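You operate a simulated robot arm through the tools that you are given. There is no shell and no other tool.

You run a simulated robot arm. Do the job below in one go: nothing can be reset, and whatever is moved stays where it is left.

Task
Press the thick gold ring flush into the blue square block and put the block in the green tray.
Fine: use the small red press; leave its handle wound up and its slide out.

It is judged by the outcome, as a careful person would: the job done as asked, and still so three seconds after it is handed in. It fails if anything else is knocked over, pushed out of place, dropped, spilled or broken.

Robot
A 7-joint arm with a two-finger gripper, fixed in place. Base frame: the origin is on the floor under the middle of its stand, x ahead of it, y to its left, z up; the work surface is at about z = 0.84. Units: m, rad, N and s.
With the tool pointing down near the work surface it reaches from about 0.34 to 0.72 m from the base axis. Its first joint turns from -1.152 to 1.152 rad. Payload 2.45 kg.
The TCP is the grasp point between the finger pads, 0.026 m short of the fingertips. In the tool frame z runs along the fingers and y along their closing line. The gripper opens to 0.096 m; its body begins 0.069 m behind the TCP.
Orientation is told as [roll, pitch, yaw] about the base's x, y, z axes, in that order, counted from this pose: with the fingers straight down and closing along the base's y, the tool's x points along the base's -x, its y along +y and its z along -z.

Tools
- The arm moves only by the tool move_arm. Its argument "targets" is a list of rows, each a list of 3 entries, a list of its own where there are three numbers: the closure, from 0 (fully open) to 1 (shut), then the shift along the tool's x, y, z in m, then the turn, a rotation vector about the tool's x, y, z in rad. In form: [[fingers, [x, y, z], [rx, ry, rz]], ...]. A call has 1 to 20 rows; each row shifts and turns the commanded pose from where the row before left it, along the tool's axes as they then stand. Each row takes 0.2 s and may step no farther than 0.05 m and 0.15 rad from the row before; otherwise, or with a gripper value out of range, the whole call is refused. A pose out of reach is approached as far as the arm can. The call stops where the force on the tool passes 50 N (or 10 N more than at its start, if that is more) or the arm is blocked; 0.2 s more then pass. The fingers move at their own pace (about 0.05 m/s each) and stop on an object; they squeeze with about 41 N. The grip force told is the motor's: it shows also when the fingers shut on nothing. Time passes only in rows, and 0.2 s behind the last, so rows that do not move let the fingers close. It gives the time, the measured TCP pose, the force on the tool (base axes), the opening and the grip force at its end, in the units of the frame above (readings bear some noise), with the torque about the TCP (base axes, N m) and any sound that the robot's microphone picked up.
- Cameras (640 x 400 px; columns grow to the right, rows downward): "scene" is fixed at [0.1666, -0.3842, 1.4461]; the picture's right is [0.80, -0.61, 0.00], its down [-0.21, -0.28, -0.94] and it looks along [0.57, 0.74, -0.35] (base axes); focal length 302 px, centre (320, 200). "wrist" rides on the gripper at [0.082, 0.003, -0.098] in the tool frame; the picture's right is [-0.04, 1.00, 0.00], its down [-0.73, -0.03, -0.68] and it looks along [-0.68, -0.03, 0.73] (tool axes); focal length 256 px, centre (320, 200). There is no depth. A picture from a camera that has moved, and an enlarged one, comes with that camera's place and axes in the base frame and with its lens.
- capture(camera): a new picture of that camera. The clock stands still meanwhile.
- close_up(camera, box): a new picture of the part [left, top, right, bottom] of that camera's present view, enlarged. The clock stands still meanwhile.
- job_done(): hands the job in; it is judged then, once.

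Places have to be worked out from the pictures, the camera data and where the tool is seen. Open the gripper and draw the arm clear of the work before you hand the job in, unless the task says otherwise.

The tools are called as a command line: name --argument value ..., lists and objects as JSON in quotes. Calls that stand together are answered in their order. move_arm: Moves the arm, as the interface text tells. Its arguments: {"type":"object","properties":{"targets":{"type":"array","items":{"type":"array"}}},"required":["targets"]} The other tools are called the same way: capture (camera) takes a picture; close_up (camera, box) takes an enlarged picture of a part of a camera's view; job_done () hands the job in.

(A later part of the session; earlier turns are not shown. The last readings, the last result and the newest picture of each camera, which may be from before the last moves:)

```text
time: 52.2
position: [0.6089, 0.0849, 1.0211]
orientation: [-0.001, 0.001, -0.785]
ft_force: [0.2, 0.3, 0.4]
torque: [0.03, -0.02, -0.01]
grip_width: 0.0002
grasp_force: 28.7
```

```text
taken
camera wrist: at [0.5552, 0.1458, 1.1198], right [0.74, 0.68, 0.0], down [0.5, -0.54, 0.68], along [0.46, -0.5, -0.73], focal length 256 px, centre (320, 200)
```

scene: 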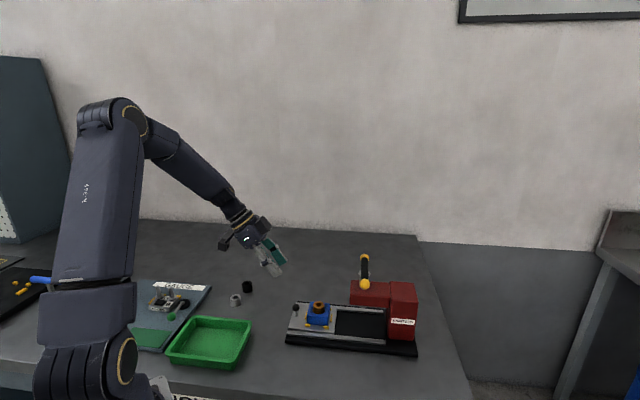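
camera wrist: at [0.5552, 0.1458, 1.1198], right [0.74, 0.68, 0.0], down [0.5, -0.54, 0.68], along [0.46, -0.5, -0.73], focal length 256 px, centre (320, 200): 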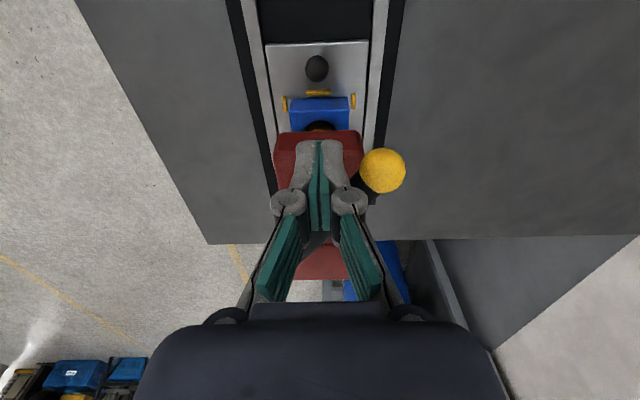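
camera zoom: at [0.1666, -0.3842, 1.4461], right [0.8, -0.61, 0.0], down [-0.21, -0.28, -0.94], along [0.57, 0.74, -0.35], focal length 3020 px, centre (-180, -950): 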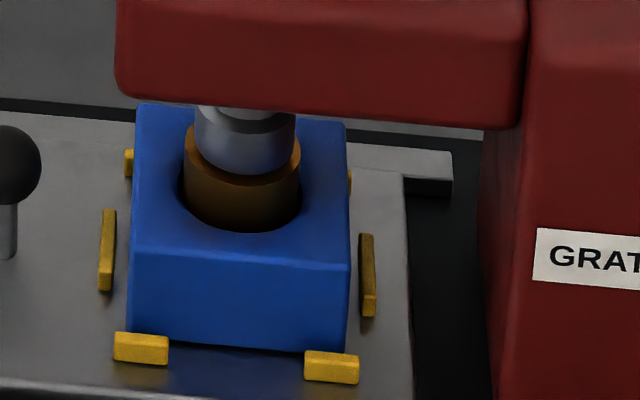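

Ram is ~1.5 mm above the ring now after about 128° of turn. I go on with smaller calls to feel the pressing force.

move_arm --targets '[[1.0, [-0.0001, 0.0073, 0.001], [0, 0, 0]], [1.0, [-0.0013, 0.0061, 0.001], [0, 0, 0]], [1.0, [-0.0021, 0.0059, 0.001], [0, 0, 0]]]'

close_up --camera "scene" --box '[350, 295, 390, 335]'

close_up --camera "scene" --box '[335, 240, 415, 335]'

```text
time: 53.0
position: [0.6257, 0.0969, 1.0172]
orientation: [-0.002, 0.0, -0.788]
ft_force: [0.1, 0.4, -0.5]
torque: [-0.02, 0.0, -0.01]
grip_width: 0.0001
grasp_force: 28.4
```

```text
10.00 times, centred on (370, 315) of scene
camera zoom: at [0.1666, -0.3842, 1.4461], right [0.8, -0.61, 0.0], down [-0.21, -0.28, -0.94], along [0.57, 0.74, -0.35], focal length 3020 px, centre (-180, -950)
```

zoom: 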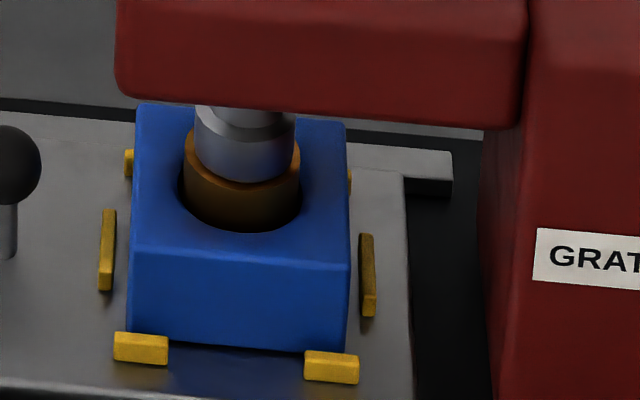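

```text
4.21 times, centred on (375, 288) of scene
camera zoom: at [0.1666, -0.3842, 1.4461], right [0.8, -0.61, 0.0], down [-0.21, -0.28, -0.94], along [0.57, 0.74, -0.35], focal length 1272 px, centre (88, -168)
```

zoom: 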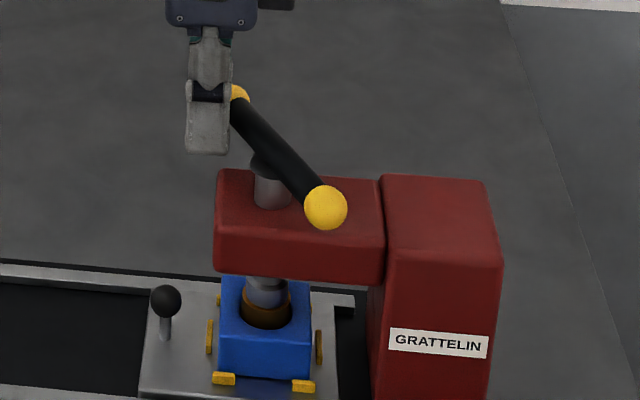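

Ram face is now touching the ring top. I continue slowly: two rows at a time.

move_arm --targets '[[1.0, [-0.0029, 0.0056, 0.001], [0, 0, 0]], [1.0, [-0.0037, 0.0051, 0.001], [0, 0, 0]]]'

close_up --camera "scene" --box '[350, 295, 390, 335]'

capture --camera "wrist"

```text
time: 53.6
position: [0.6387, 0.0993, 1.0166]
orientation: [0.001, 0.0, -0.786]
ft_force: [-0.9, -0.2, 0.1]
torque: [-0.01, 0.01, 0.0]
grip_width: 0.0
grasp_force: 28.1
```

```text
10.00 times, centred on (370, 315) of scene
camera zoom: at [0.1666, -0.3842, 1.4462], right [0.8, -0.61, 0.0], down [-0.21, -0.28, -0.94], along [0.57, 0.74, -0.35], focal length 3020 px, centre (-180, -950)
```

zoom: 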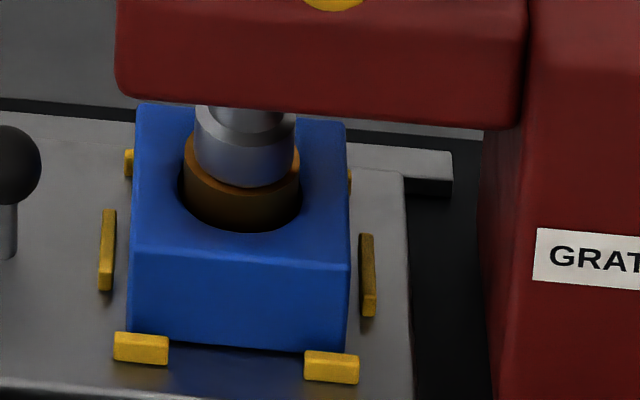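

```text
taken
camera wrist: at [0.5838, 0.1596, 1.1148], right [0.74, 0.68, 0.0], down [0.5, -0.54, 0.68], along [0.46, -0.5, -0.73], focal length 256 px, centre (320, 200)
```

wrist: 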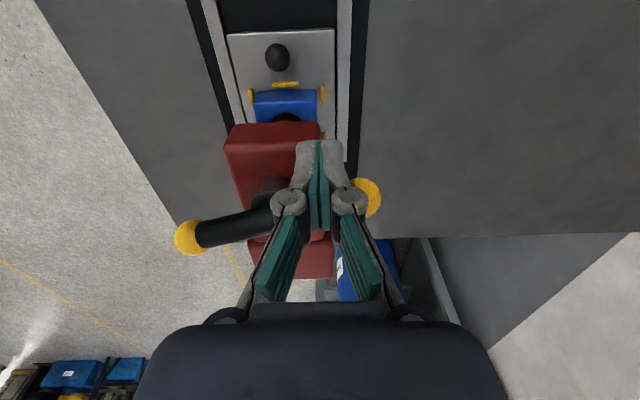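

Contact is made; bar has turned about 165° and the lead works out near 40 mm/turn, so roughly 120° of pressing remains. I continue with force checks.

move_arm --targets '[[1.0, [-0.005, 0.0042, 0.0005], [0, 0, 0]], [1.0, [-0.0051, 0.0037, 0.0005], [0, 0, 0]]]'

close_up --camera "scene" --box '[350, 295, 390, 335]'

```text
time: 54.2
position: [0.6505, 0.099, 1.0143]
orientation: [0.001, 0.001, -0.785]
ft_force: [0.3, -0.3, -0.3]
torque: [0.01, 0.0, -0.02]
grip_width: 0.0
grasp_force: 28.8
```

```text
10.00 times, centred on (370, 315) of scene
camera zoom: at [0.1666, -0.3842, 1.4461], right [0.8, -0.61, 0.0], down [-0.21, -0.28, -0.94], along [0.57, 0.74, -0.35], focal length 3020 px, centre (-180, -950)
```

zoom: 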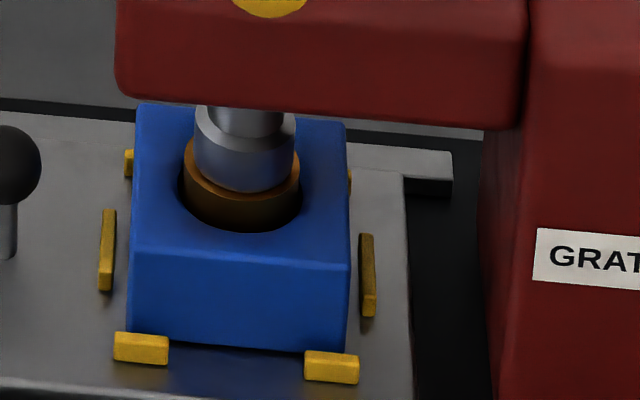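

The ring is moving down with the ram. I continue the arc in steps.

move_arm --targets '[[1.0, [-0.0055, 0.003, 0.0005], [0, 0, 0]], [1.0, [-0.0059, 0.0021, 0.0005], [0, 0, 0]], [1.0, [-0.0061, 0.0013, 0.0005], [0, 0, 0]], [1.0, [0, 0, 0], [0, 0, 0]]]'

close_up --camera "scene" --box '[350, 295, 390, 335]'

close_up --camera "scene" --box '[335, 240, 415, 335]'

capture --camera "wrist"

```text
time: 55.2
position: [0.6688, 0.0889, 1.0145]
orientation: [0.0, -0.001, -0.785]
ft_force: [0.5, 0.2, -0.2]
torque: [0.03, 0.01, -0.07]
grip_width: 0.0
grasp_force: 28.4
```

```text
10.00 times, centred on (370, 315) of scene
camera zoom: at [0.1666, -0.3842, 1.4462], right [0.8, -0.61, 0.0], down [-0.21, -0.28, -0.94], along [0.57, 0.74, -0.35], focal length 3020 px, centre (-180, -950)
```

zoom: 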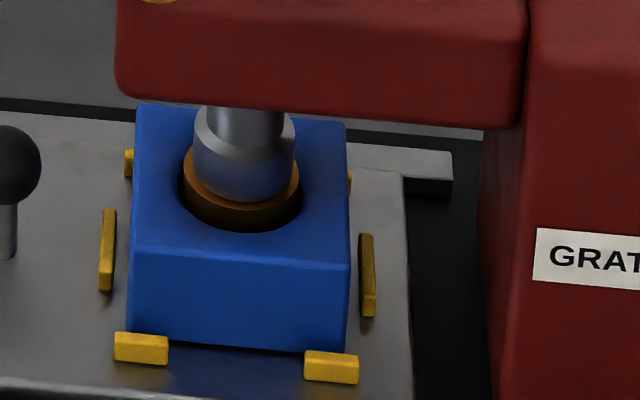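

```text
4.21 times, centred on (375, 288) of scene
camera zoom: at [0.1666, -0.3842, 1.4462], right [0.8, -0.61, 0.0], down [-0.21, -0.28, -0.94], along [0.57, 0.74, -0.35], focal length 1272 px, centre (88, -168)
```

zoom: 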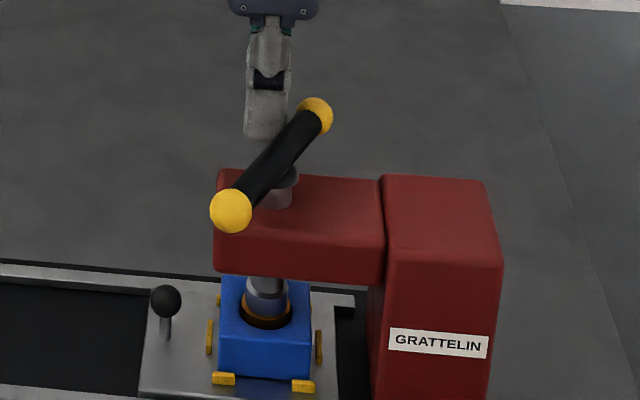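

```text
taken
camera wrist: at [0.6132, 0.1495, 1.1129], right [0.74, 0.68, 0.0], down [0.5, -0.54, 0.68], along [0.46, -0.5, -0.73], focal length 256 px, centre (320, 200)
```

wrist: 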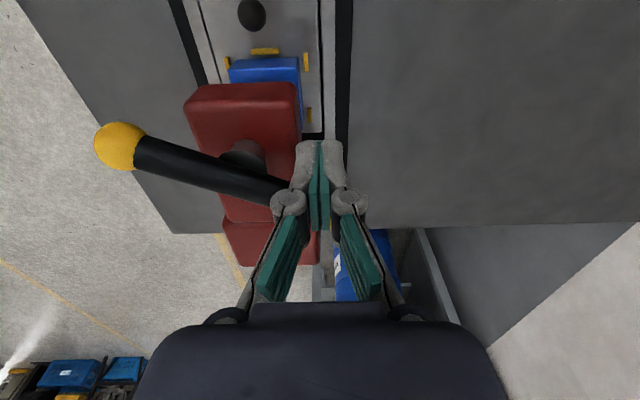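

About 7 mm of ring still stands proud. I continue four rows of the arc.

move_arm --targets '[[1.0, [-0.0055, 0.0006, 0.001], [0, 0, 0]], [1.0, [-0.0063, -0.0004, 0.001], [0, 0, 0]], [1.0, [-0.0061, -0.0013, 0.001], [0, 0, 0]], [1.0, [-0.0059, -0.0021, 0.0005], [0, 0, 0]]]'

close_up --camera "scene" --box '[350, 295, 390, 335]'

close_up --camera "scene" --box '[335, 240, 415, 335]'

capture --camera "wrist"

```text
time: 56.2
position: [0.6832, 0.0706, 1.0102]
orientation: [0.0, 0.001, -0.787]
ft_force: [0.0, 1.9, -0.4]
torque: [0.04, 0.0, -0.01]
grip_width: 0.0001
grasp_force: 28.3
```

```text
10.00 times, centred on (370, 315) of scene
camera zoom: at [0.1666, -0.3842, 1.4462], right [0.8, -0.61, 0.0], down [-0.21, -0.28, -0.94], along [0.57, 0.74, -0.35], focal length 3020 px, centre (-180, -950)
```

zoom: 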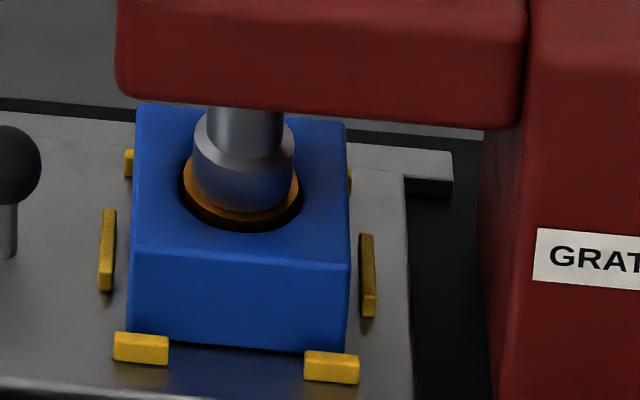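

```text
4.21 times, centred on (375, 288) of scene
camera zoom: at [0.1666, -0.3842, 1.4462], right [0.8, -0.61, 0.0], down [-0.21, -0.28, -0.94], along [0.57, 0.74, -0.35], focal length 1272 px, centre (88, -168)
```

zoom: 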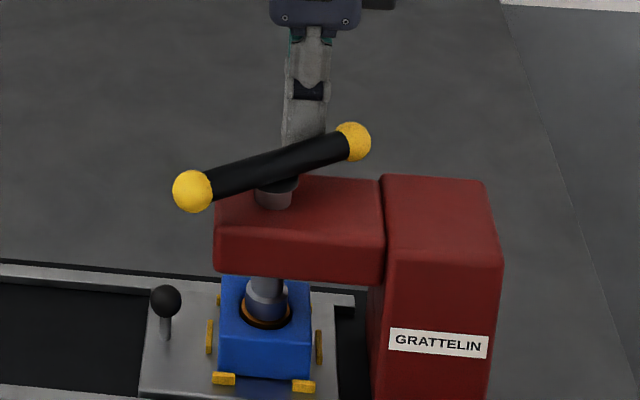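

```text
taken
camera wrist: at [0.6281, 0.1309, 1.1096], right [0.74, 0.68, 0.0], down [0.5, -0.54, 0.68], along [0.46, -0.5, -0.73], focal length 256 px, centre (320, 200)
```

wrist: 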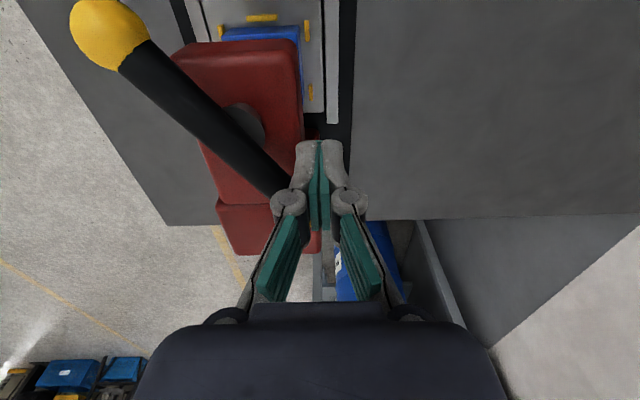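

About 3 mm left. I zoom further to measure the ring against the block's top.

close_up --camera "scene" --box '[356, 303, 376, 321]'

```text
16.00 times, centred on (366, 312) of scene
camera zoom: at [0.1666, -0.3842, 1.4462], right [0.8, -0.61, 0.0], down [-0.21, -0.28, -0.94], along [0.57, 0.74, -0.35], focal length 4833 px, centre (-416, -1592)
```

zoom: 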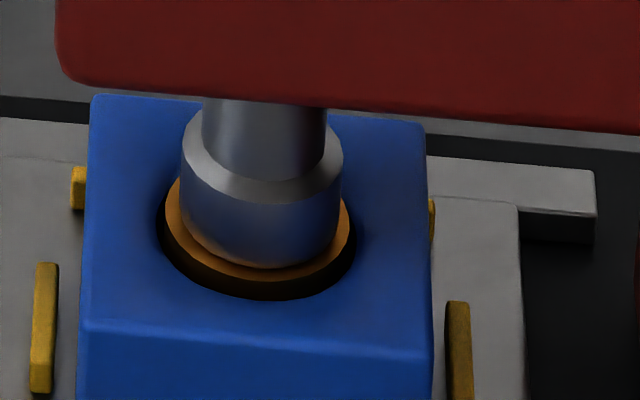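

I continue two more rows (about 1.8 mm).

move_arm --targets '[[1.0, [-0.0055, -0.003, 0.0005], [0, 0, 0]], [1.0, [-0.0051, -0.0037, 0.0005], [0, 0, 0]]]'

close_up --camera "scene" --box '[356, 303, 376, 321]'

capture --camera "wrist"

```text
time: 56.8
position: [0.6856, 0.0615, 1.0096]
orientation: [0.001, 0.002, -0.784]
ft_force: [-1.7, 9.5, 1.0]
torque: [0.1, 0.04, -0.01]
grip_width: 0.0
grasp_force: 27.8
```

```text
16.00 times, centred on (366, 312) of scene
camera zoom: at [0.1666, -0.3839, 1.4462], right [0.8, -0.61, 0.0], down [-0.21, -0.28, -0.94], along [0.57, 0.74, -0.35], focal length 4833 px, centre (-416, -1592)
```

zoom: 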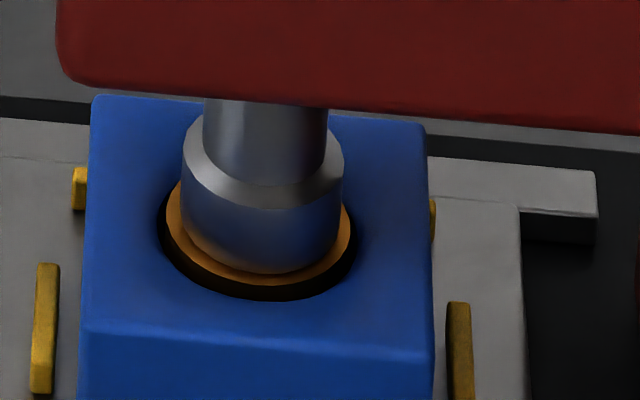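

```text
taken
camera wrist: at [0.6304, 0.1209, 1.1084], right [0.73, 0.68, 0.0], down [0.5, -0.54, 0.68], along [0.46, -0.5, -0.74], focal length 256 px, centre (320, 200)
```

wrist: 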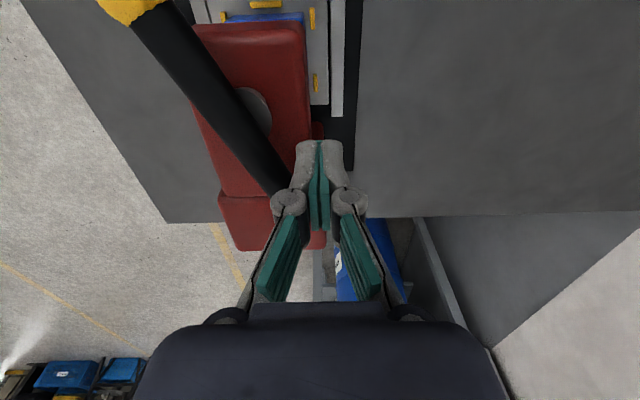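

Resistance has begun (≈10 N). I go on one row at a time.

move_arm --targets '[[1.0, [-0.0045, -0.0044, 0.0003], [0, 0, 0]], [1.0, [0, 0, 0], [0, 0, 0]]]'

close_up --camera "scene" --box '[356, 303, 376, 321]'

```text
time: 57.4
position: [0.6858, 0.0552, 1.0083]
orientation: [0.001, 0.002, -0.786]
ft_force: [-0.7, 20.3, -1.1]
torque: [0.28, 0.03, -0.01]
grip_width: 0.0
grasp_force: 28.4
```

```text
16.00 times, centred on (366, 312) of scene
camera zoom: at [0.1667, -0.3836, 1.4463], right [0.8, -0.61, 0.0], down [-0.21, -0.28, -0.94], along [0.57, 0.74, -0.35], focal length 4833 px, centre (-416, -1592)
```

zoom: 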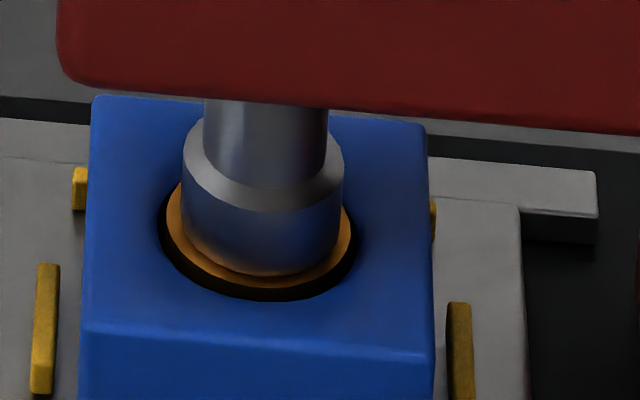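

Force is 20 N, ring about 1.5 mm proud. I keep going one row at a time.

move_arm --targets '[[1.0, [-0.0039, -0.005, 0.0], [0, 0, 0]], [1.0, [0, 0, 0], [0, 0, 0]]]'

close_up --camera "scene" --box '[356, 303, 376, 321]'

capture --camera "wrist"

```text
time: 58.0
position: [0.6856, 0.0532, 1.0099]
orientation: [0.011, 0.005, -0.782]
ft_force: [7.7, 30.8, -5.1]
torque: [0.5, -0.1, 0.13]
grip_width: 0.0
grasp_force: 28.1
```

```text
16.00 times, centred on (366, 312) of scene
camera zoom: at [0.167, -0.3833, 1.4464], right [0.8, -0.61, 0.0], down [-0.21, -0.28, -0.94], along [0.57, 0.74, -0.35], focal length 4833 px, centre (-416, -1592)
```

zoom: 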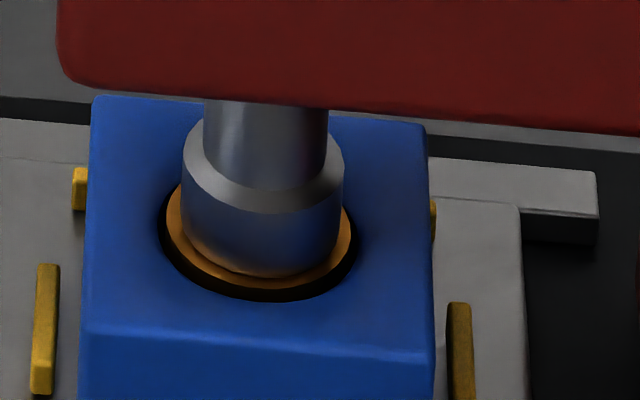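

```text
taken
camera wrist: at [0.6301, 0.112, 1.1085], right [0.73, 0.68, 0.01], down [0.5, -0.55, 0.67], along [0.46, -0.49, -0.74], focal length 256 px, centre (320, 200)
```

wrist: 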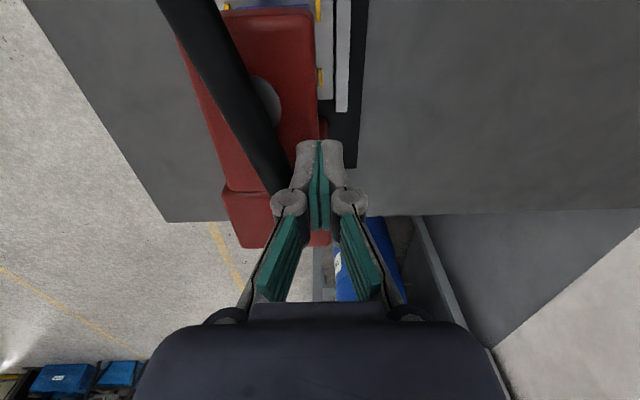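

Ring is ~1 mm proud with ~31 N on the peg; the bar now lies along the slide axis, so I push straight along -e2.

move_arm --targets '[[1.0, [0.0, -0.003, 0.0], [0, 0, 0]], [1.0, [0, 0, 0], [0, 0, 0]]]'

close_up --camera "scene" --box '[356, 303, 376, 321]'

close_up --camera "scene" --box '[335, 240, 415, 335]'

```text
time: 58.6
position: [0.6859, 0.0526, 1.0103]
orientation: [0.015, 0.004, -0.779]
ft_force: [28.9, 37.2, -6.5]
torque: [0.52, -0.36, 0.48]
grip_width: 0.0
grasp_force: 28.5
```

```text
16.00 times, centred on (366, 312) of scene
camera zoom: at [0.1676, -0.3831, 1.4463], right [0.8, -0.61, 0.0], down [-0.21, -0.28, -0.94], along [0.57, 0.74, -0.35], focal length 4833 px, centre (-416, -1592)
```

zoom: 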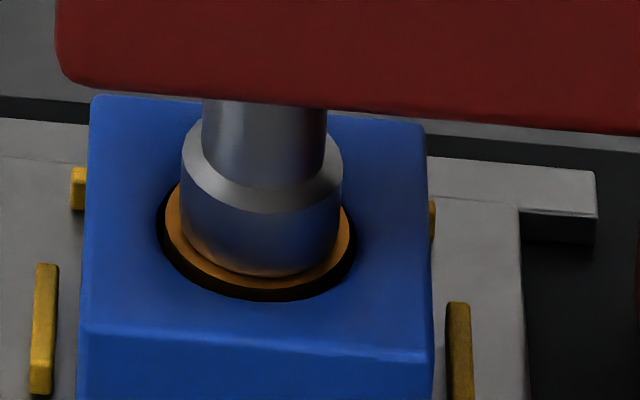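

```text
4.21 times, centred on (375, 288) of scene
camera zoom: at [0.1676, -0.3831, 1.4463], right [0.8, -0.61, 0.0], down [-0.21, -0.28, -0.94], along [0.57, 0.74, -0.35], focal length 1272 px, centre (88, -168)
```

zoom: 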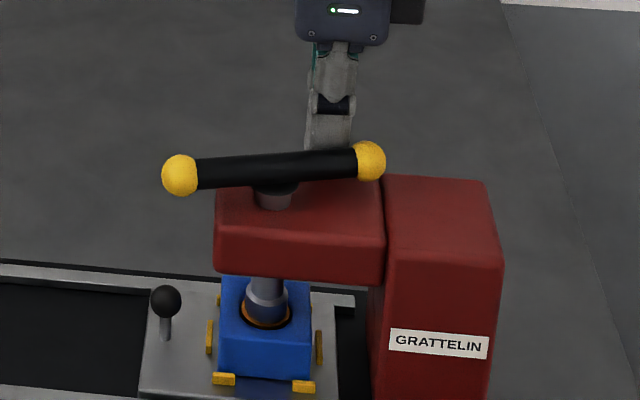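

The bar hardly moved although the force rose to 47 N. I look closer at the ring and at the peg contact before deciding.

close_up --camera "scene" --box '[358, 306, 374, 320]'

capture --camera "wrist"

close_up --camera "scene" --box '[360, 250, 400, 300]'

```text
16.00 times, centred on (366, 313) of scene
camera zoom: at [0.1676, -0.3831, 1.4463], right [0.8, -0.61, 0.0], down [-0.21, -0.28, -0.94], along [0.57, 0.74, -0.35], focal length 4833 px, centre (-416, -1608)
```

zoom: 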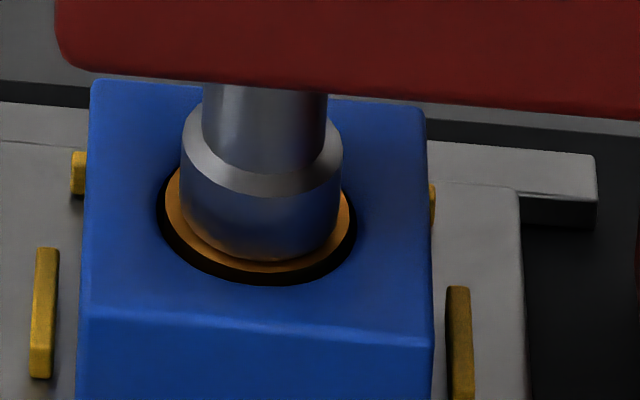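

```text
taken
camera wrist: at [0.6291, 0.1114, 1.1086], right [0.73, 0.68, 0.02], down [0.5, -0.55, 0.67], along [0.47, -0.48, -0.74], focal length 256 px, centre (320, 200)
```

wrist: 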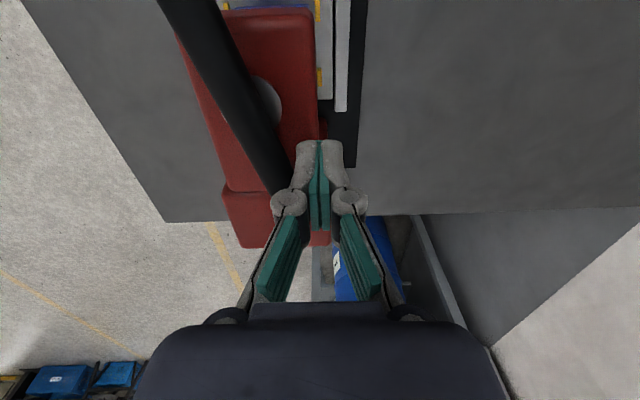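

```text
8.00 times, centred on (380, 275) of scene
camera zoom: at [0.1676, -0.3831, 1.4463], right [0.8, -0.61, 0.0], down [-0.21, -0.28, -0.94], along [0.57, 0.74, -0.35], focal length 2416 px, centre (-160, -400)
```

zoom: 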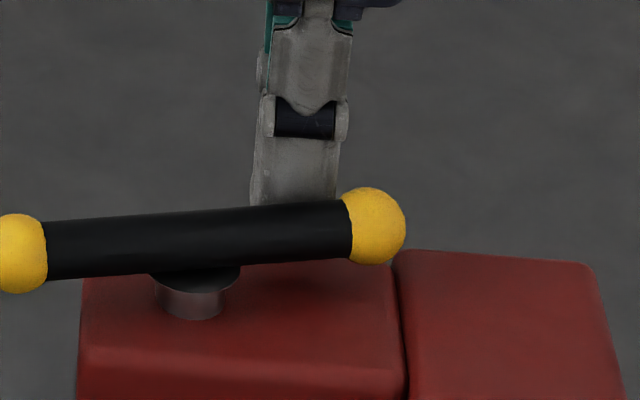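

The handle has stiffened sharply: either the ring has bottomed or the press fit is strong. I back the peg off, leave the handle where it is, and go round to look at the ring from low down.

move_arm --targets '[[1.0, [0, 0.006, 0], [0, 0, 0]], [1.0, [0, 0.008, 0], [0, 0, 0]], [1.0, [0, 0.004, -0.02], [0, 0, 0]], [1.0, [0, 0, -0.04], [0, 0, 0]], [1.0, [0, 0, -0.03], [0, 0, 0]], [0.5, [0.04, -0.01, 0], [0, 0, 0]], [0.4, [0.045, -0.01, 0], [0, 0, 0]], [0.4, [0.045, -0.01, 0], [0, 0, 0]], [0.4, [0.045, -0.01, 0], [0, 0, 0]], [0.4, [0, 0, 0], [0, -0.122, 0]], [0.4, [0, 0, 0], [0, -0.122, 0]], [0.4, [0, 0, 0], [0, -0.122, 0]], [0.4, [0, 0, 0], [0, -0.122, 0]], [0.4, [0, 0, 0], [0, -0.122, 0]], [0.4, [0, 0, 0], [0, 0, 0]]]'

capture --camera "wrist"

close_up --camera "scene" --box '[335, 240, 415, 335]'

```text
time: 61.8
position: [0.5422, 0.1516, 1.0992]
orientation: [0.001, -0.61, -0.785]
ft_force: [0.3, -0.6, 0.5]
torque: [0.0, -0.01, 0.01]
grip_width: 0.0579
grasp_force: 0.1
```

```text
taken
camera wrist: at [0.4593, 0.2418, 1.1331], right [0.73, 0.68, 0.02], down [0.13, -0.17, 0.98], along [0.67, -0.71, -0.21], focal length 256 px, centre (320, 200)
```

wrist: 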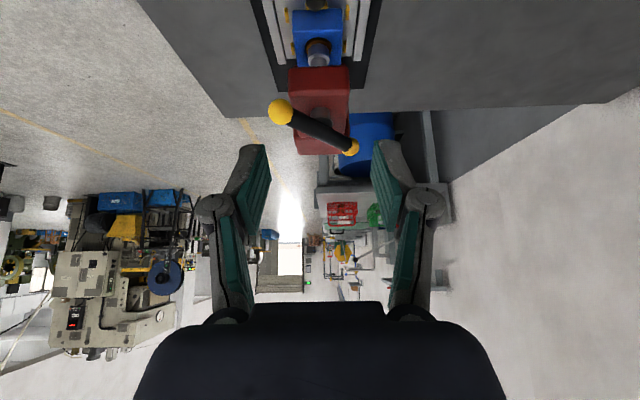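

```text
4.21 times, centred on (375, 288) of scene
camera zoom: at [0.1666, -0.3842, 1.4461], right [0.8, -0.61, 0.0], down [-0.21, -0.28, -0.94], along [0.57, 0.74, -0.35], focal length 1272 px, centre (88, -168)
```

zoom: 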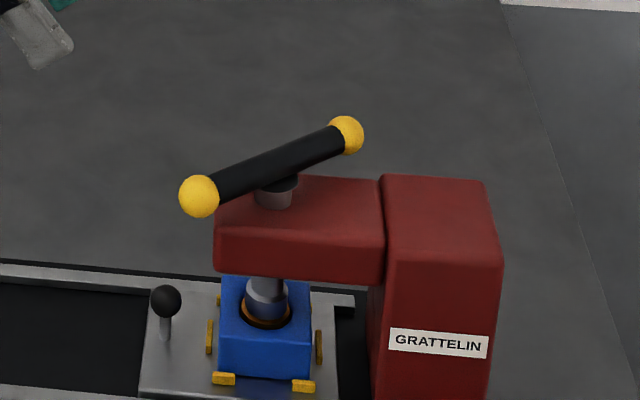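

The handle sprang back some 20° when released. I zoom on ring and ram.

close_up --camera "scene" --box '[358, 304, 378, 322]'

close_up --camera "wrist" --box '[280, 0, 360, 80]'

```text
16.00 times, centred on (368, 313) of scene
camera zoom: at [0.1666, -0.3842, 1.4461], right [0.8, -0.61, 0.0], down [-0.21, -0.28, -0.94], along [0.57, 0.74, -0.35], focal length 4833 px, centre (-448, -1608)
```

zoom: 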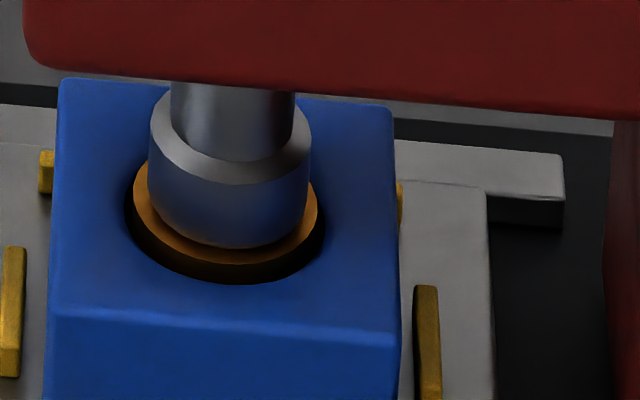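

```text
5.00 times, centred on (320, 40) of wrist
camera zoom: at [0.4593, 0.2418, 1.1331], right [0.73, 0.68, 0.02], down [0.13, -0.17, 0.98], along [0.67, -0.71, -0.21], focal length 1280 px, centre (320, 1000)
```

zoom: 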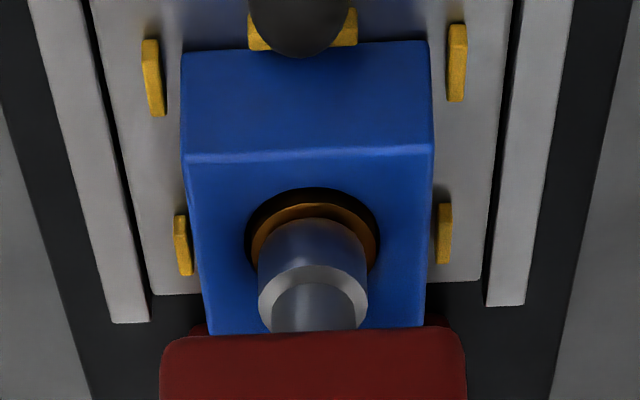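

The ring is still ~2.7 mm proud, upright, and the handle rebounded elastically — more torque is needed. I'll push at the very end (ball) of the other arm of the bar for the longest lever: untilt, close fingers, and go to its trailing side.

move_arm --targets '[[0.7, [0, 0, 0], [0, 0.122, 0]], [1.0, [0, 0, 0], [0, 0.122, 0]], [1.0, [0, 0, 0], [0, 0.122, 0]], [1.0, [0, 0, 0], [0, 0.122, 0]], [1.0, [0, 0, 0], [0, 0.122, 0]], [1.0, [-0.0367, -0.0211, 0], [0, 0, 0]], [1.0, [-0.0367, -0.0211, 0], [0, 0, 0]], [1.0, [-0.0367, -0.0211, 0], [0, 0, 0]], [1.0, [0, 0, 0.03], [0, 0, 0]], [1.0, [0, 0, 0], [0, 0, 0]]]'

capture --camera "wrist"

close_up --camera "scene" --box '[320, 210, 420, 320]'

```text
time: 64.0
position: [0.5758, 0.0289, 1.0686]
orientation: [0.0, -0.001, -0.786]
ft_force: [0.3, -0.2, 0.8]
torque: [-0.02, -0.04, 0.0]
grip_width: 0.0001
grasp_force: 28.9
```

```text
taken
camera wrist: at [0.5216, 0.0887, 1.1671], right [0.74, 0.68, 0.0], down [0.5, -0.54, 0.68], along [0.46, -0.5, -0.73], focal length 256 px, centre (320, 200)
```

wrist: 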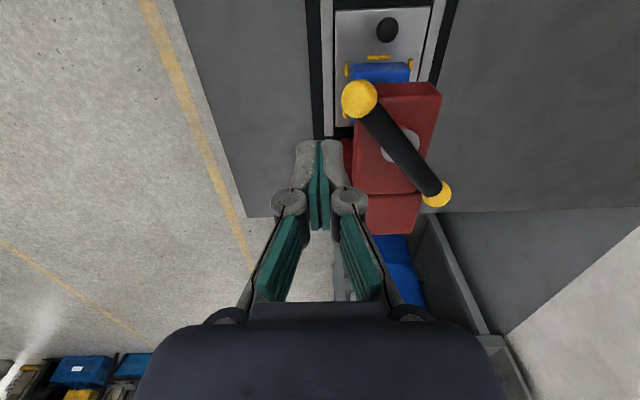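

```text
3.64 times, centred on (370, 265) of scene
camera zoom: at [0.1666, -0.3842, 1.4461], right [0.8, -0.61, 0.0], down [-0.21, -0.28, -0.94], along [0.57, 0.74, -0.35], focal length 1098 px, centre (138, -36)
```

zoom: 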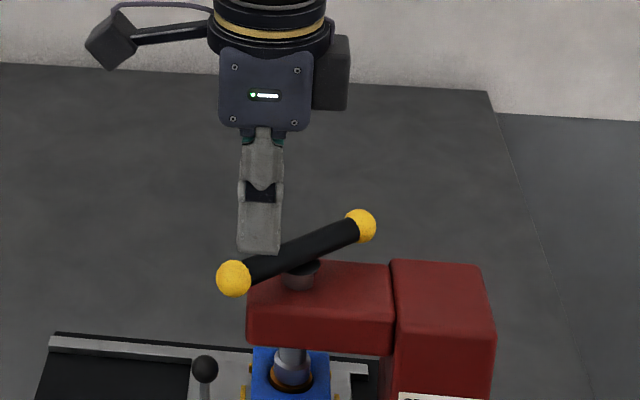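

Bar end B is at about -140° (bar z ≈ 0.996). I shift a little for clearance, descend beside the ball and begin pushing it along.

move_arm --targets '[[1.0, [-0.006, -0.006, 0.0], [0, 0, 0]], [1.0, [0, 0, 0.03], [0, 0, 0]], [1.0, [0, 0, 0.0286], [0, 0, 0]], [1.0, [0.0032, 0.0143, 0], [0, 0, 0]], [1.0, [0.0056, 0.0031, 0], [0, 0, 0]], [1.0, [0.0053, 0.0037, 0], [0, 0, 0]], [1.0, [0, 0, 0], [0, 0, 0]]]'

capture --camera "wrist"

close_up --camera "scene" --box '[335, 240, 415, 335]'

```text
time: 65.6
position: [0.5811, 0.0445, 1.0103]
orientation: [0.0, 0.001, -0.787]
ft_force: [0.9, -5.5, -0.3]
torque: [-0.08, -0.04, -0.03]
grip_width: 0.0002
grasp_force: 28.5
```

```text
taken
camera wrist: at [0.5266, 0.1053, 1.1086], right [0.74, 0.68, 0.0], down [0.5, -0.54, 0.68], along [0.46, -0.5, -0.73], focal length 256 px, centre (320, 200)
```

wrist: 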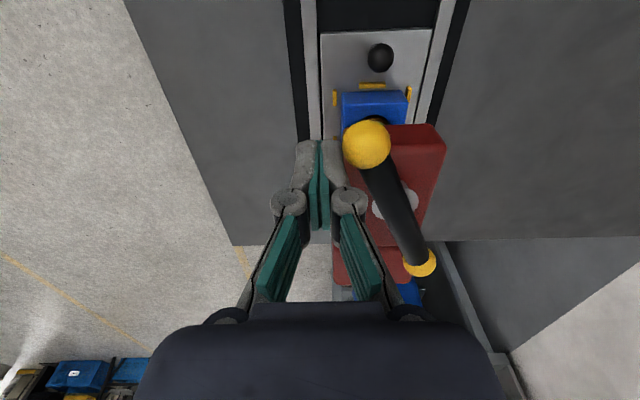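

```text
4.21 times, centred on (375, 288) of scene
camera zoom: at [0.1667, -0.3844, 1.4461], right [0.8, -0.61, 0.0], down [-0.21, -0.28, -0.94], along [0.57, 0.74, -0.35], focal length 1272 px, centre (88, -168)
```

zoom: 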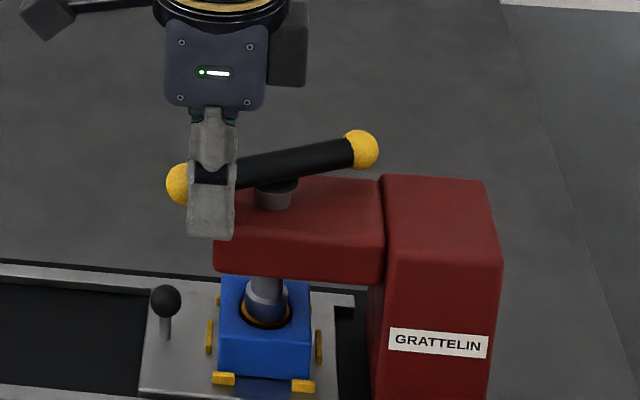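

Ball engaged, 5 N. I continue the push in single rows, reading the force and the ring each time.

move_arm --targets '[[1.0, [0.005, 0.0048, 0], [0, 0, 0]], [1.0, [0.0035, 0.0048, 0], [0, 0, 0]], [1.0, [0, 0, 0], [0, 0, 0]]]'

close_up --camera "scene" --box '[358, 304, 378, 322]'

capture --camera "wrist"

```text
time: 66.4
position: [0.5812, 0.0555, 1.0103]
orientation: [-0.003, 0.0, -0.787]
ft_force: [-5.1, -14.4, -3.4]
torque: [-0.23, 0.1, 0.07]
grip_width: 0.0001
grasp_force: 28.5
```

```text
16.00 times, centred on (368, 313) of scene
camera zoom: at [0.1666, -0.3846, 1.446], right [0.8, -0.61, 0.0], down [-0.21, -0.28, -0.94], along [0.57, 0.74, -0.35], focal length 4833 px, centre (-448, -1608)
```

zoom: 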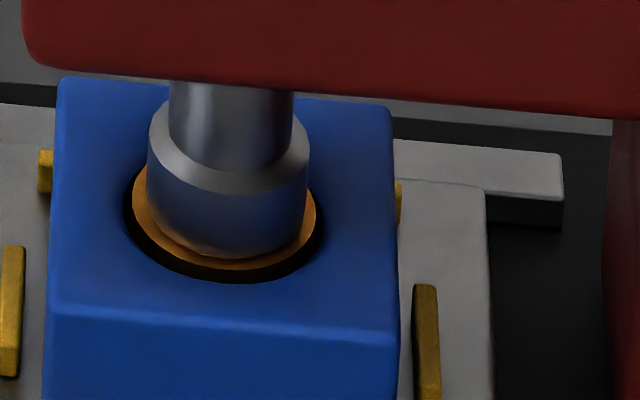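

```text
taken
camera wrist: at [0.5271, 0.1173, 1.1088], right [0.74, 0.68, 0.0], down [0.5, -0.54, 0.68], along [0.46, -0.5, -0.73], focal length 256 px, centre (320, 200)
```

wrist: 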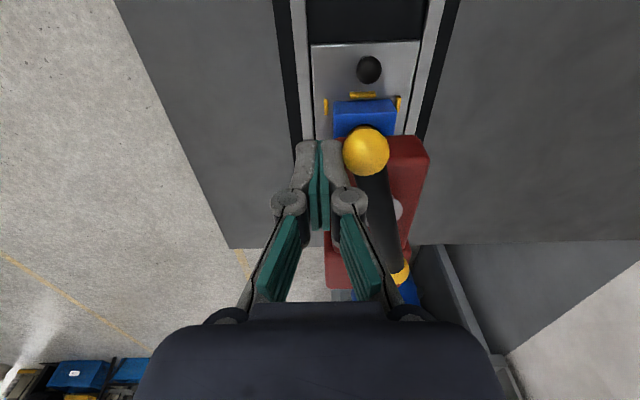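

13 N so far, ring ~1.4 mm proud. I keep pushing.

move_arm --targets '[[1.0, [0.002, 0.005, 0], [0, 0, 0]], [1.0, [0, 0, 0], [0, 0, 0]]]'

close_up --camera "scene" --box '[358, 304, 378, 322]'

```text
time: 67.0
position: [0.5817, 0.0586, 1.0106]
orientation: [-0.009, 0.001, -0.791]
ft_force: [-24.0, -31.4, 3.9]
torque: [-0.37, 0.31, 0.34]
grip_width: 0.0002
grasp_force: 28.1
```

```text
16.00 times, centred on (368, 313) of scene
camera zoom: at [0.1659, -0.3852, 1.446], right [0.8, -0.61, 0.0], down [-0.21, -0.28, -0.94], along [0.57, 0.75, -0.35], focal length 4833 px, centre (-448, -1608)
```

zoom: 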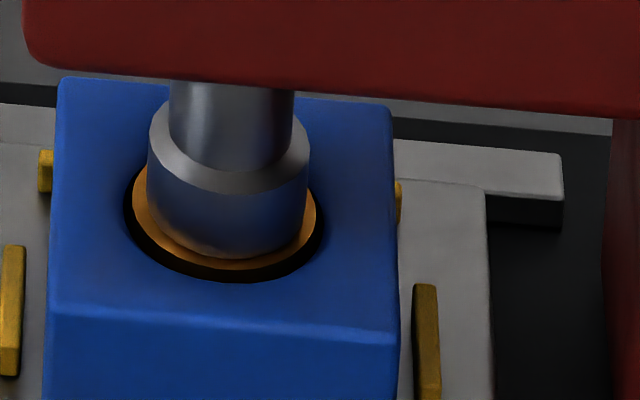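

It again stops hard (39 N at the full lever ≈ 2.3 N·m) with the ring only about a millimetre proud by this view. I release gently and go look at the ring from low down to judge flushness properly.

move_arm --targets '[[1.0, [0, -0.003, 0], [0, 0, 0]], [1.0, [0, -0.004, 0], [0, 0, 0]], [1.0, [-0.001, -0.005, 0], [0, 0, 0]], [1.0, [-0.002, -0.006, 0], [0, 0, 0]], [1.0, [-0.002, -0.008, 0], [0, 0, 0]], [1.0, [-0.002, -0.01, 0], [0, 0, 0]], [1.0, [0, 0, -0.03], [0, 0, 0]], [1.0, [0, 0, -0.03], [0, 0, 0]], [0.5, [0.04, 0.02, 0], [0, 0, 0]], [0.3, [0.045, 0.02, 0], [0, 0, 0]], [0.3, [0.02, 0.016, 0], [0, 0, 0]], [0.3, [0, 0, 0], [0, -0.122, 0]], [0.3, [0, 0, 0], [0, -0.122, 0]], [0.3, [0, 0, 0], [0, -0.122, 0]], [0.3, [0, 0, 0], [0, -0.122, 0]], [0.3, [0, 0, 0], [0, -0.122, 0]], [0.3, [0, 0, 0], [0, 0, 0]]]'

capture --camera "wrist"

close_up --camera "scene" --box '[358, 304, 378, 322]'

```text
time: 70.6
position: [0.5297, 0.1472, 1.0704]
orientation: [0.0, -0.611, -0.786]
ft_force: [0.5, 0.1, -0.8]
torque: [0.01, -0.05, -0.03]
grip_width: 0.0675
grasp_force: 0.0
```

```text
taken
camera wrist: at [0.4452, 0.237, 1.1044], right [0.73, 0.68, 0.02], down [0.13, -0.17, 0.98], along [0.67, -0.71, -0.21], focal length 256 px, centre (320, 200)
```

wrist: 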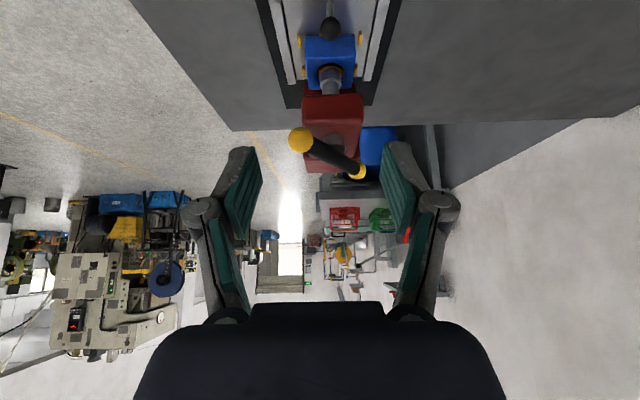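

```text
16.00 times, centred on (368, 313) of scene
camera zoom: at [0.1666, -0.3842, 1.4461], right [0.8, -0.61, 0.0], down [-0.21, -0.28, -0.94], along [0.57, 0.74, -0.35], focal length 4833 px, centre (-448, -1608)
```

zoom: 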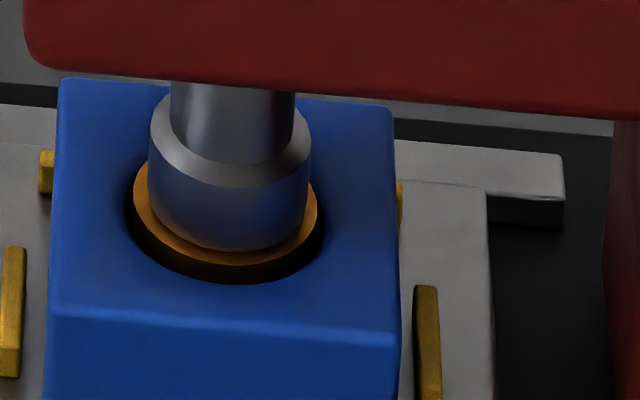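

I lower the camera for a flatter look at the ring against the block's top face.

move_arm --targets '[[0.3, [0.022, 0, 0.0314], [0, 0, 0]], [0.3, [0.022, 0, 0.0314], [0, 0, 0]], [0.3, [0.022, 0, 0.0314], [0, 0, 0]], [0.3, [0, 0, 0], [0, 0, 0]]]'

close_up --camera "wrist" --box '[290, 100, 360, 160]'

capture --camera "wrist"

```text
time: 71.6
position: [0.5292, 0.1468, 0.9547]
orientation: [0.0, -0.611, -0.784]
ft_force: [0.7, -0.9, -0.1]
torque: [0.02, 0.0, -0.01]
grip_width: 0.0674
grasp_force: 0.0
```

```text
6.67 times, centred on (325, 130) of wrist
camera zoom: at [0.445, 0.2367, 0.9888], right [0.73, 0.68, 0.02], down [0.13, -0.17, 0.98], along [0.67, -0.71, -0.21], focal length 1707 px, centre (287, 667)
```

zoom: 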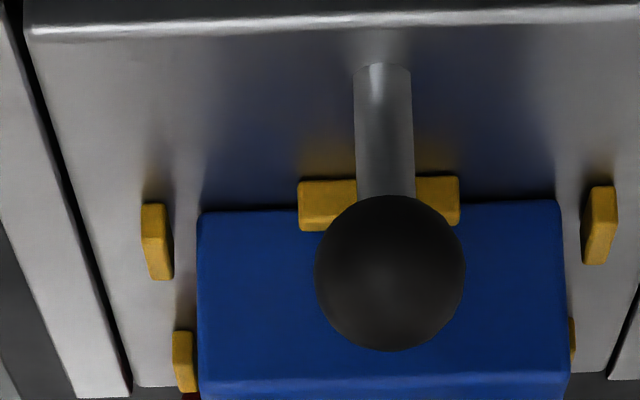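

```text
taken
camera wrist: at [0.445, 0.2367, 0.9888], right [0.73, 0.68, 0.02], down [0.13, -0.17, 0.98], along [0.67, -0.71, -0.21], focal length 256 px, centre (320, 200)
```

wrist: 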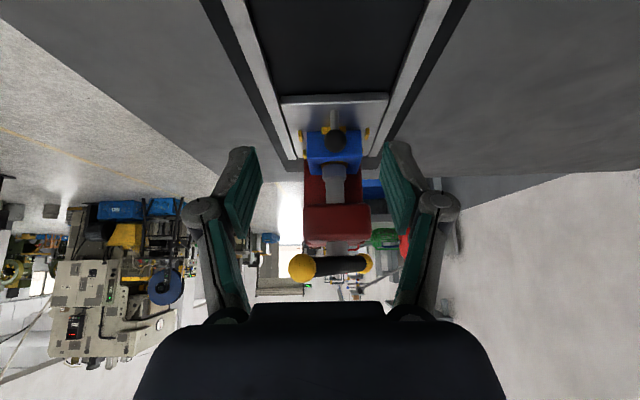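

The view is good; I zoom on the block's top edge and ring.

close_up --camera "wrist" --box '[315, 150, 355, 185]'

close_up --camera "wrist" --box '[300, 120, 370, 180]'

```text
11.43 times, centred on (335, 168) of wrist
camera zoom: at [0.445, 0.2367, 0.9888], right [0.73, 0.68, 0.02], down [0.13, -0.17, 0.98], along [0.67, -0.71, -0.21], focal length 2926 px, centre (149, 571)
```

zoom: 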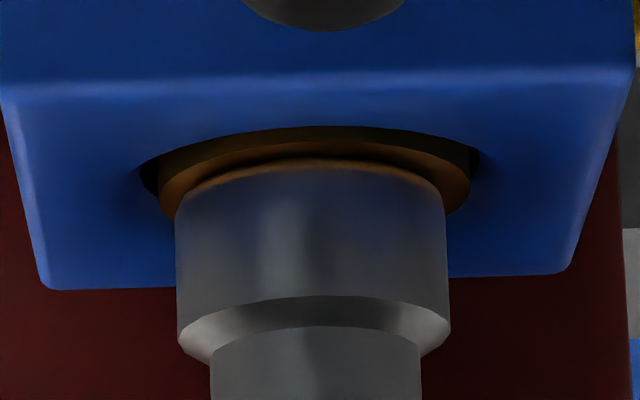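

```text
6.67 times, centred on (335, 150) of wrist
camera zoom: at [0.445, 0.2367, 0.9888], right [0.73, 0.68, 0.02], down [0.13, -0.17, 0.98], along [0.67, -0.71, -0.21], focal length 1707 px, centre (220, 533)
```

zoom: 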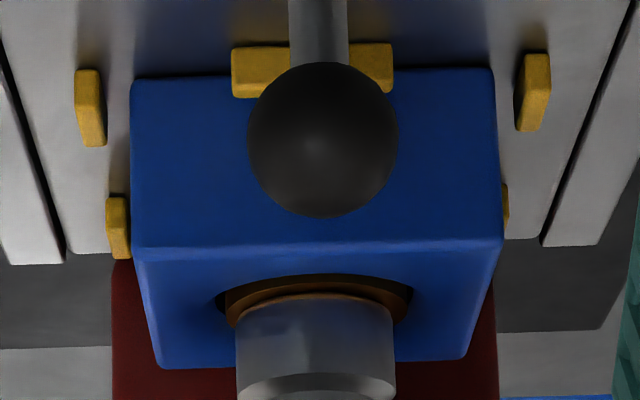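

I zoom in as far as possible on the left and right edges of the ring.

close_up --camera "wrist" --box '[318, 158, 342, 176]'

close_up --camera "wrist" --box '[332, 156, 356, 174]'

```text
16.00 times, centred on (330, 167) of wrist
camera zoom: at [0.445, 0.2367, 0.9888], right [0.73, 0.68, 0.02], down [0.13, -0.17, 0.98], along [0.67, -0.71, -0.21], focal length 4096 px, centre (160, 728)
```

zoom: 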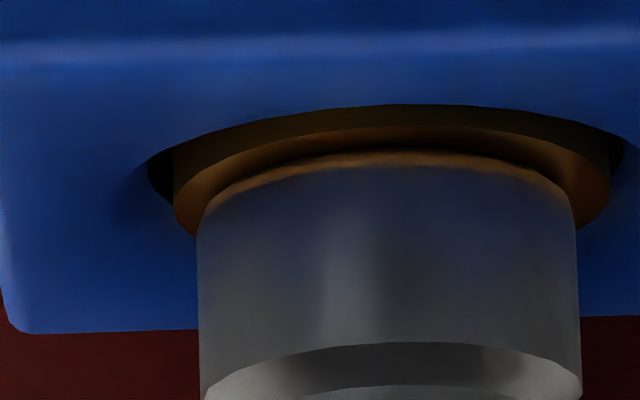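

```text
16.00 times, centred on (344, 165) of wrist
camera zoom: at [0.445, 0.2367, 0.9888], right [0.73, 0.68, 0.02], down [0.13, -0.17, 0.98], along [0.67, -0.71, -0.21], focal length 4096 px, centre (-64, 760)
```

zoom: 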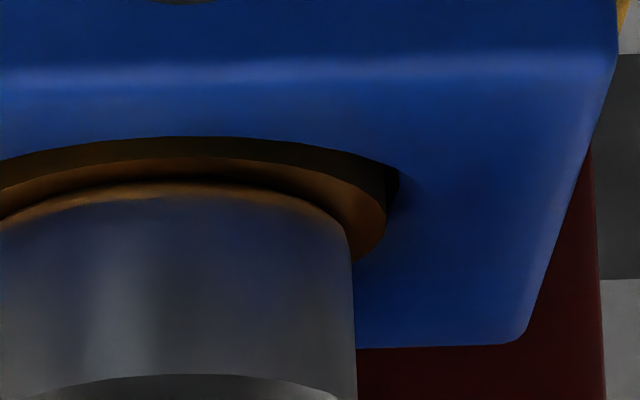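

The ring still stands 1–2 mm proud, so it needs a stronger, longer press. I return to the bar's end B (again at about -140°), and this time hold the load for several seconds.

move_arm --targets '[[0.6, [-0.022, 0, -0.0314], [0, 0, 0]], [1.0, [-0.022, 0, -0.0314], [0, 0, 0]], [1.0, [-0.022, 0, -0.0314], [0, 0, 0]], [1.0, [0, 0, 0], [0, 0.122, 0]], [1.0, [0, 0, 0], [0, 0.122, 0]], [1.0, [0, 0, 0], [0, 0.122, 0]], [1.0, [0, 0, 0], [0, 0.122, 0]], [1.0, [0, 0, 0], [0, 0.122, 0]], [1.0, [-0.0408, -0.0227, 0], [0, 0, 0]], [1.0, [-0.0408, -0.0227, 0], [0, 0, 0]], [1.0, [-0.0408, -0.0227, 0], [0, 0, 0]], [1.0, [0, 0, 0], [0, 0, 0]]]'

capture --camera "wrist"

```text
time: 74.2
position: [0.5666, 0.0114, 1.0704]
orientation: [0.0, 0.001, -0.785]
ft_force: [-0.5, -0.2, -0.2]
torque: [-0.02, 0.0, -0.02]
grip_width: 0.0
grasp_force: 28.8
```

```text
taken
camera wrist: at [0.512, 0.0725, 1.1688], right [0.73, 0.68, 0.0], down [0.5, -0.54, 0.68], along [0.46, -0.5, -0.73], focal length 256 px, centre (320, 200)
```

wrist: 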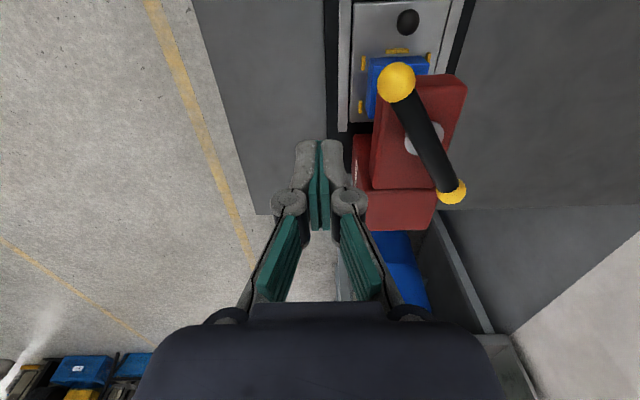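

Peg is near bar end B. I descend and push, ending with a hold at load.

move_arm --targets '[[1.0, [0, 0.01, 0.03], [0, 0, 0]], [1.0, [0, 0.003, 0.03], [0, 0, 0]], [1.0, [0.0032, 0.0143, 0], [0, 0, 0]], [1.0, [0.0056, 0.0031, 0], [0, 0, 0]], [1.0, [0.0053, 0.0037, 0], [0, 0, 0]], [1.0, [0.005, 0.0048, 0], [0, 0, 0]], [1.0, [0.0035, 0.0048, 0], [0, 0, 0]], [1.0, [0.002, 0.004, 0], [0, 0, 0]], [1.0, [0, 0, 0], [0, 0, 0]]]'

close_up --camera "scene" --box '[358, 304, 378, 322]'

capture --camera "wrist"

```text
time: 76.2
position: [0.5821, 0.0581, 1.0097]
orientation: [-0.009, -0.002, -0.789]
ft_force: [-17.9, -32.9, 2.2]
torque: [-0.37, 0.25, 0.22]
grip_width: 0.0001
grasp_force: 28.8
```

```text
16.00 times, centred on (368, 313) of scene
camera zoom: at [0.166, -0.3852, 1.4459], right [0.8, -0.61, 0.0], down [-0.21, -0.28, -0.94], along [0.57, 0.75, -0.35], focal length 4833 px, centre (-448, -1608)
```

zoom: 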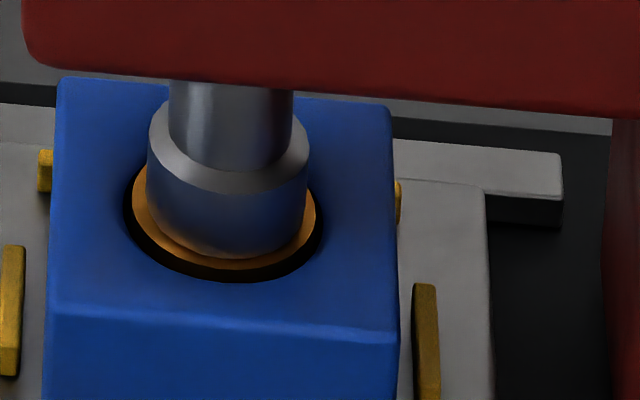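

```text
taken
camera wrist: at [0.5276, 0.1197, 1.1084], right [0.74, 0.68, -0.01], down [0.5, -0.54, 0.68], along [0.45, -0.51, -0.73], focal length 256 px, centre (320, 200)
```

wrist: 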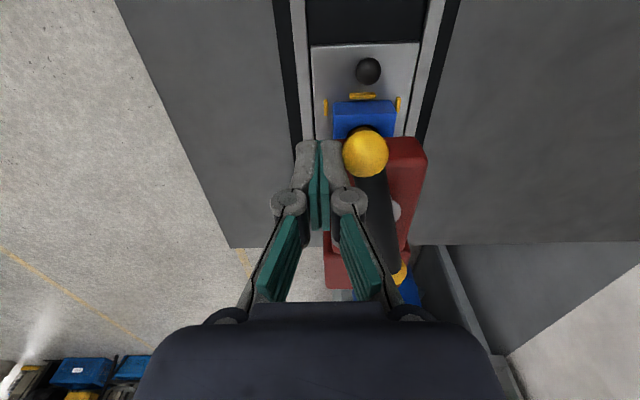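

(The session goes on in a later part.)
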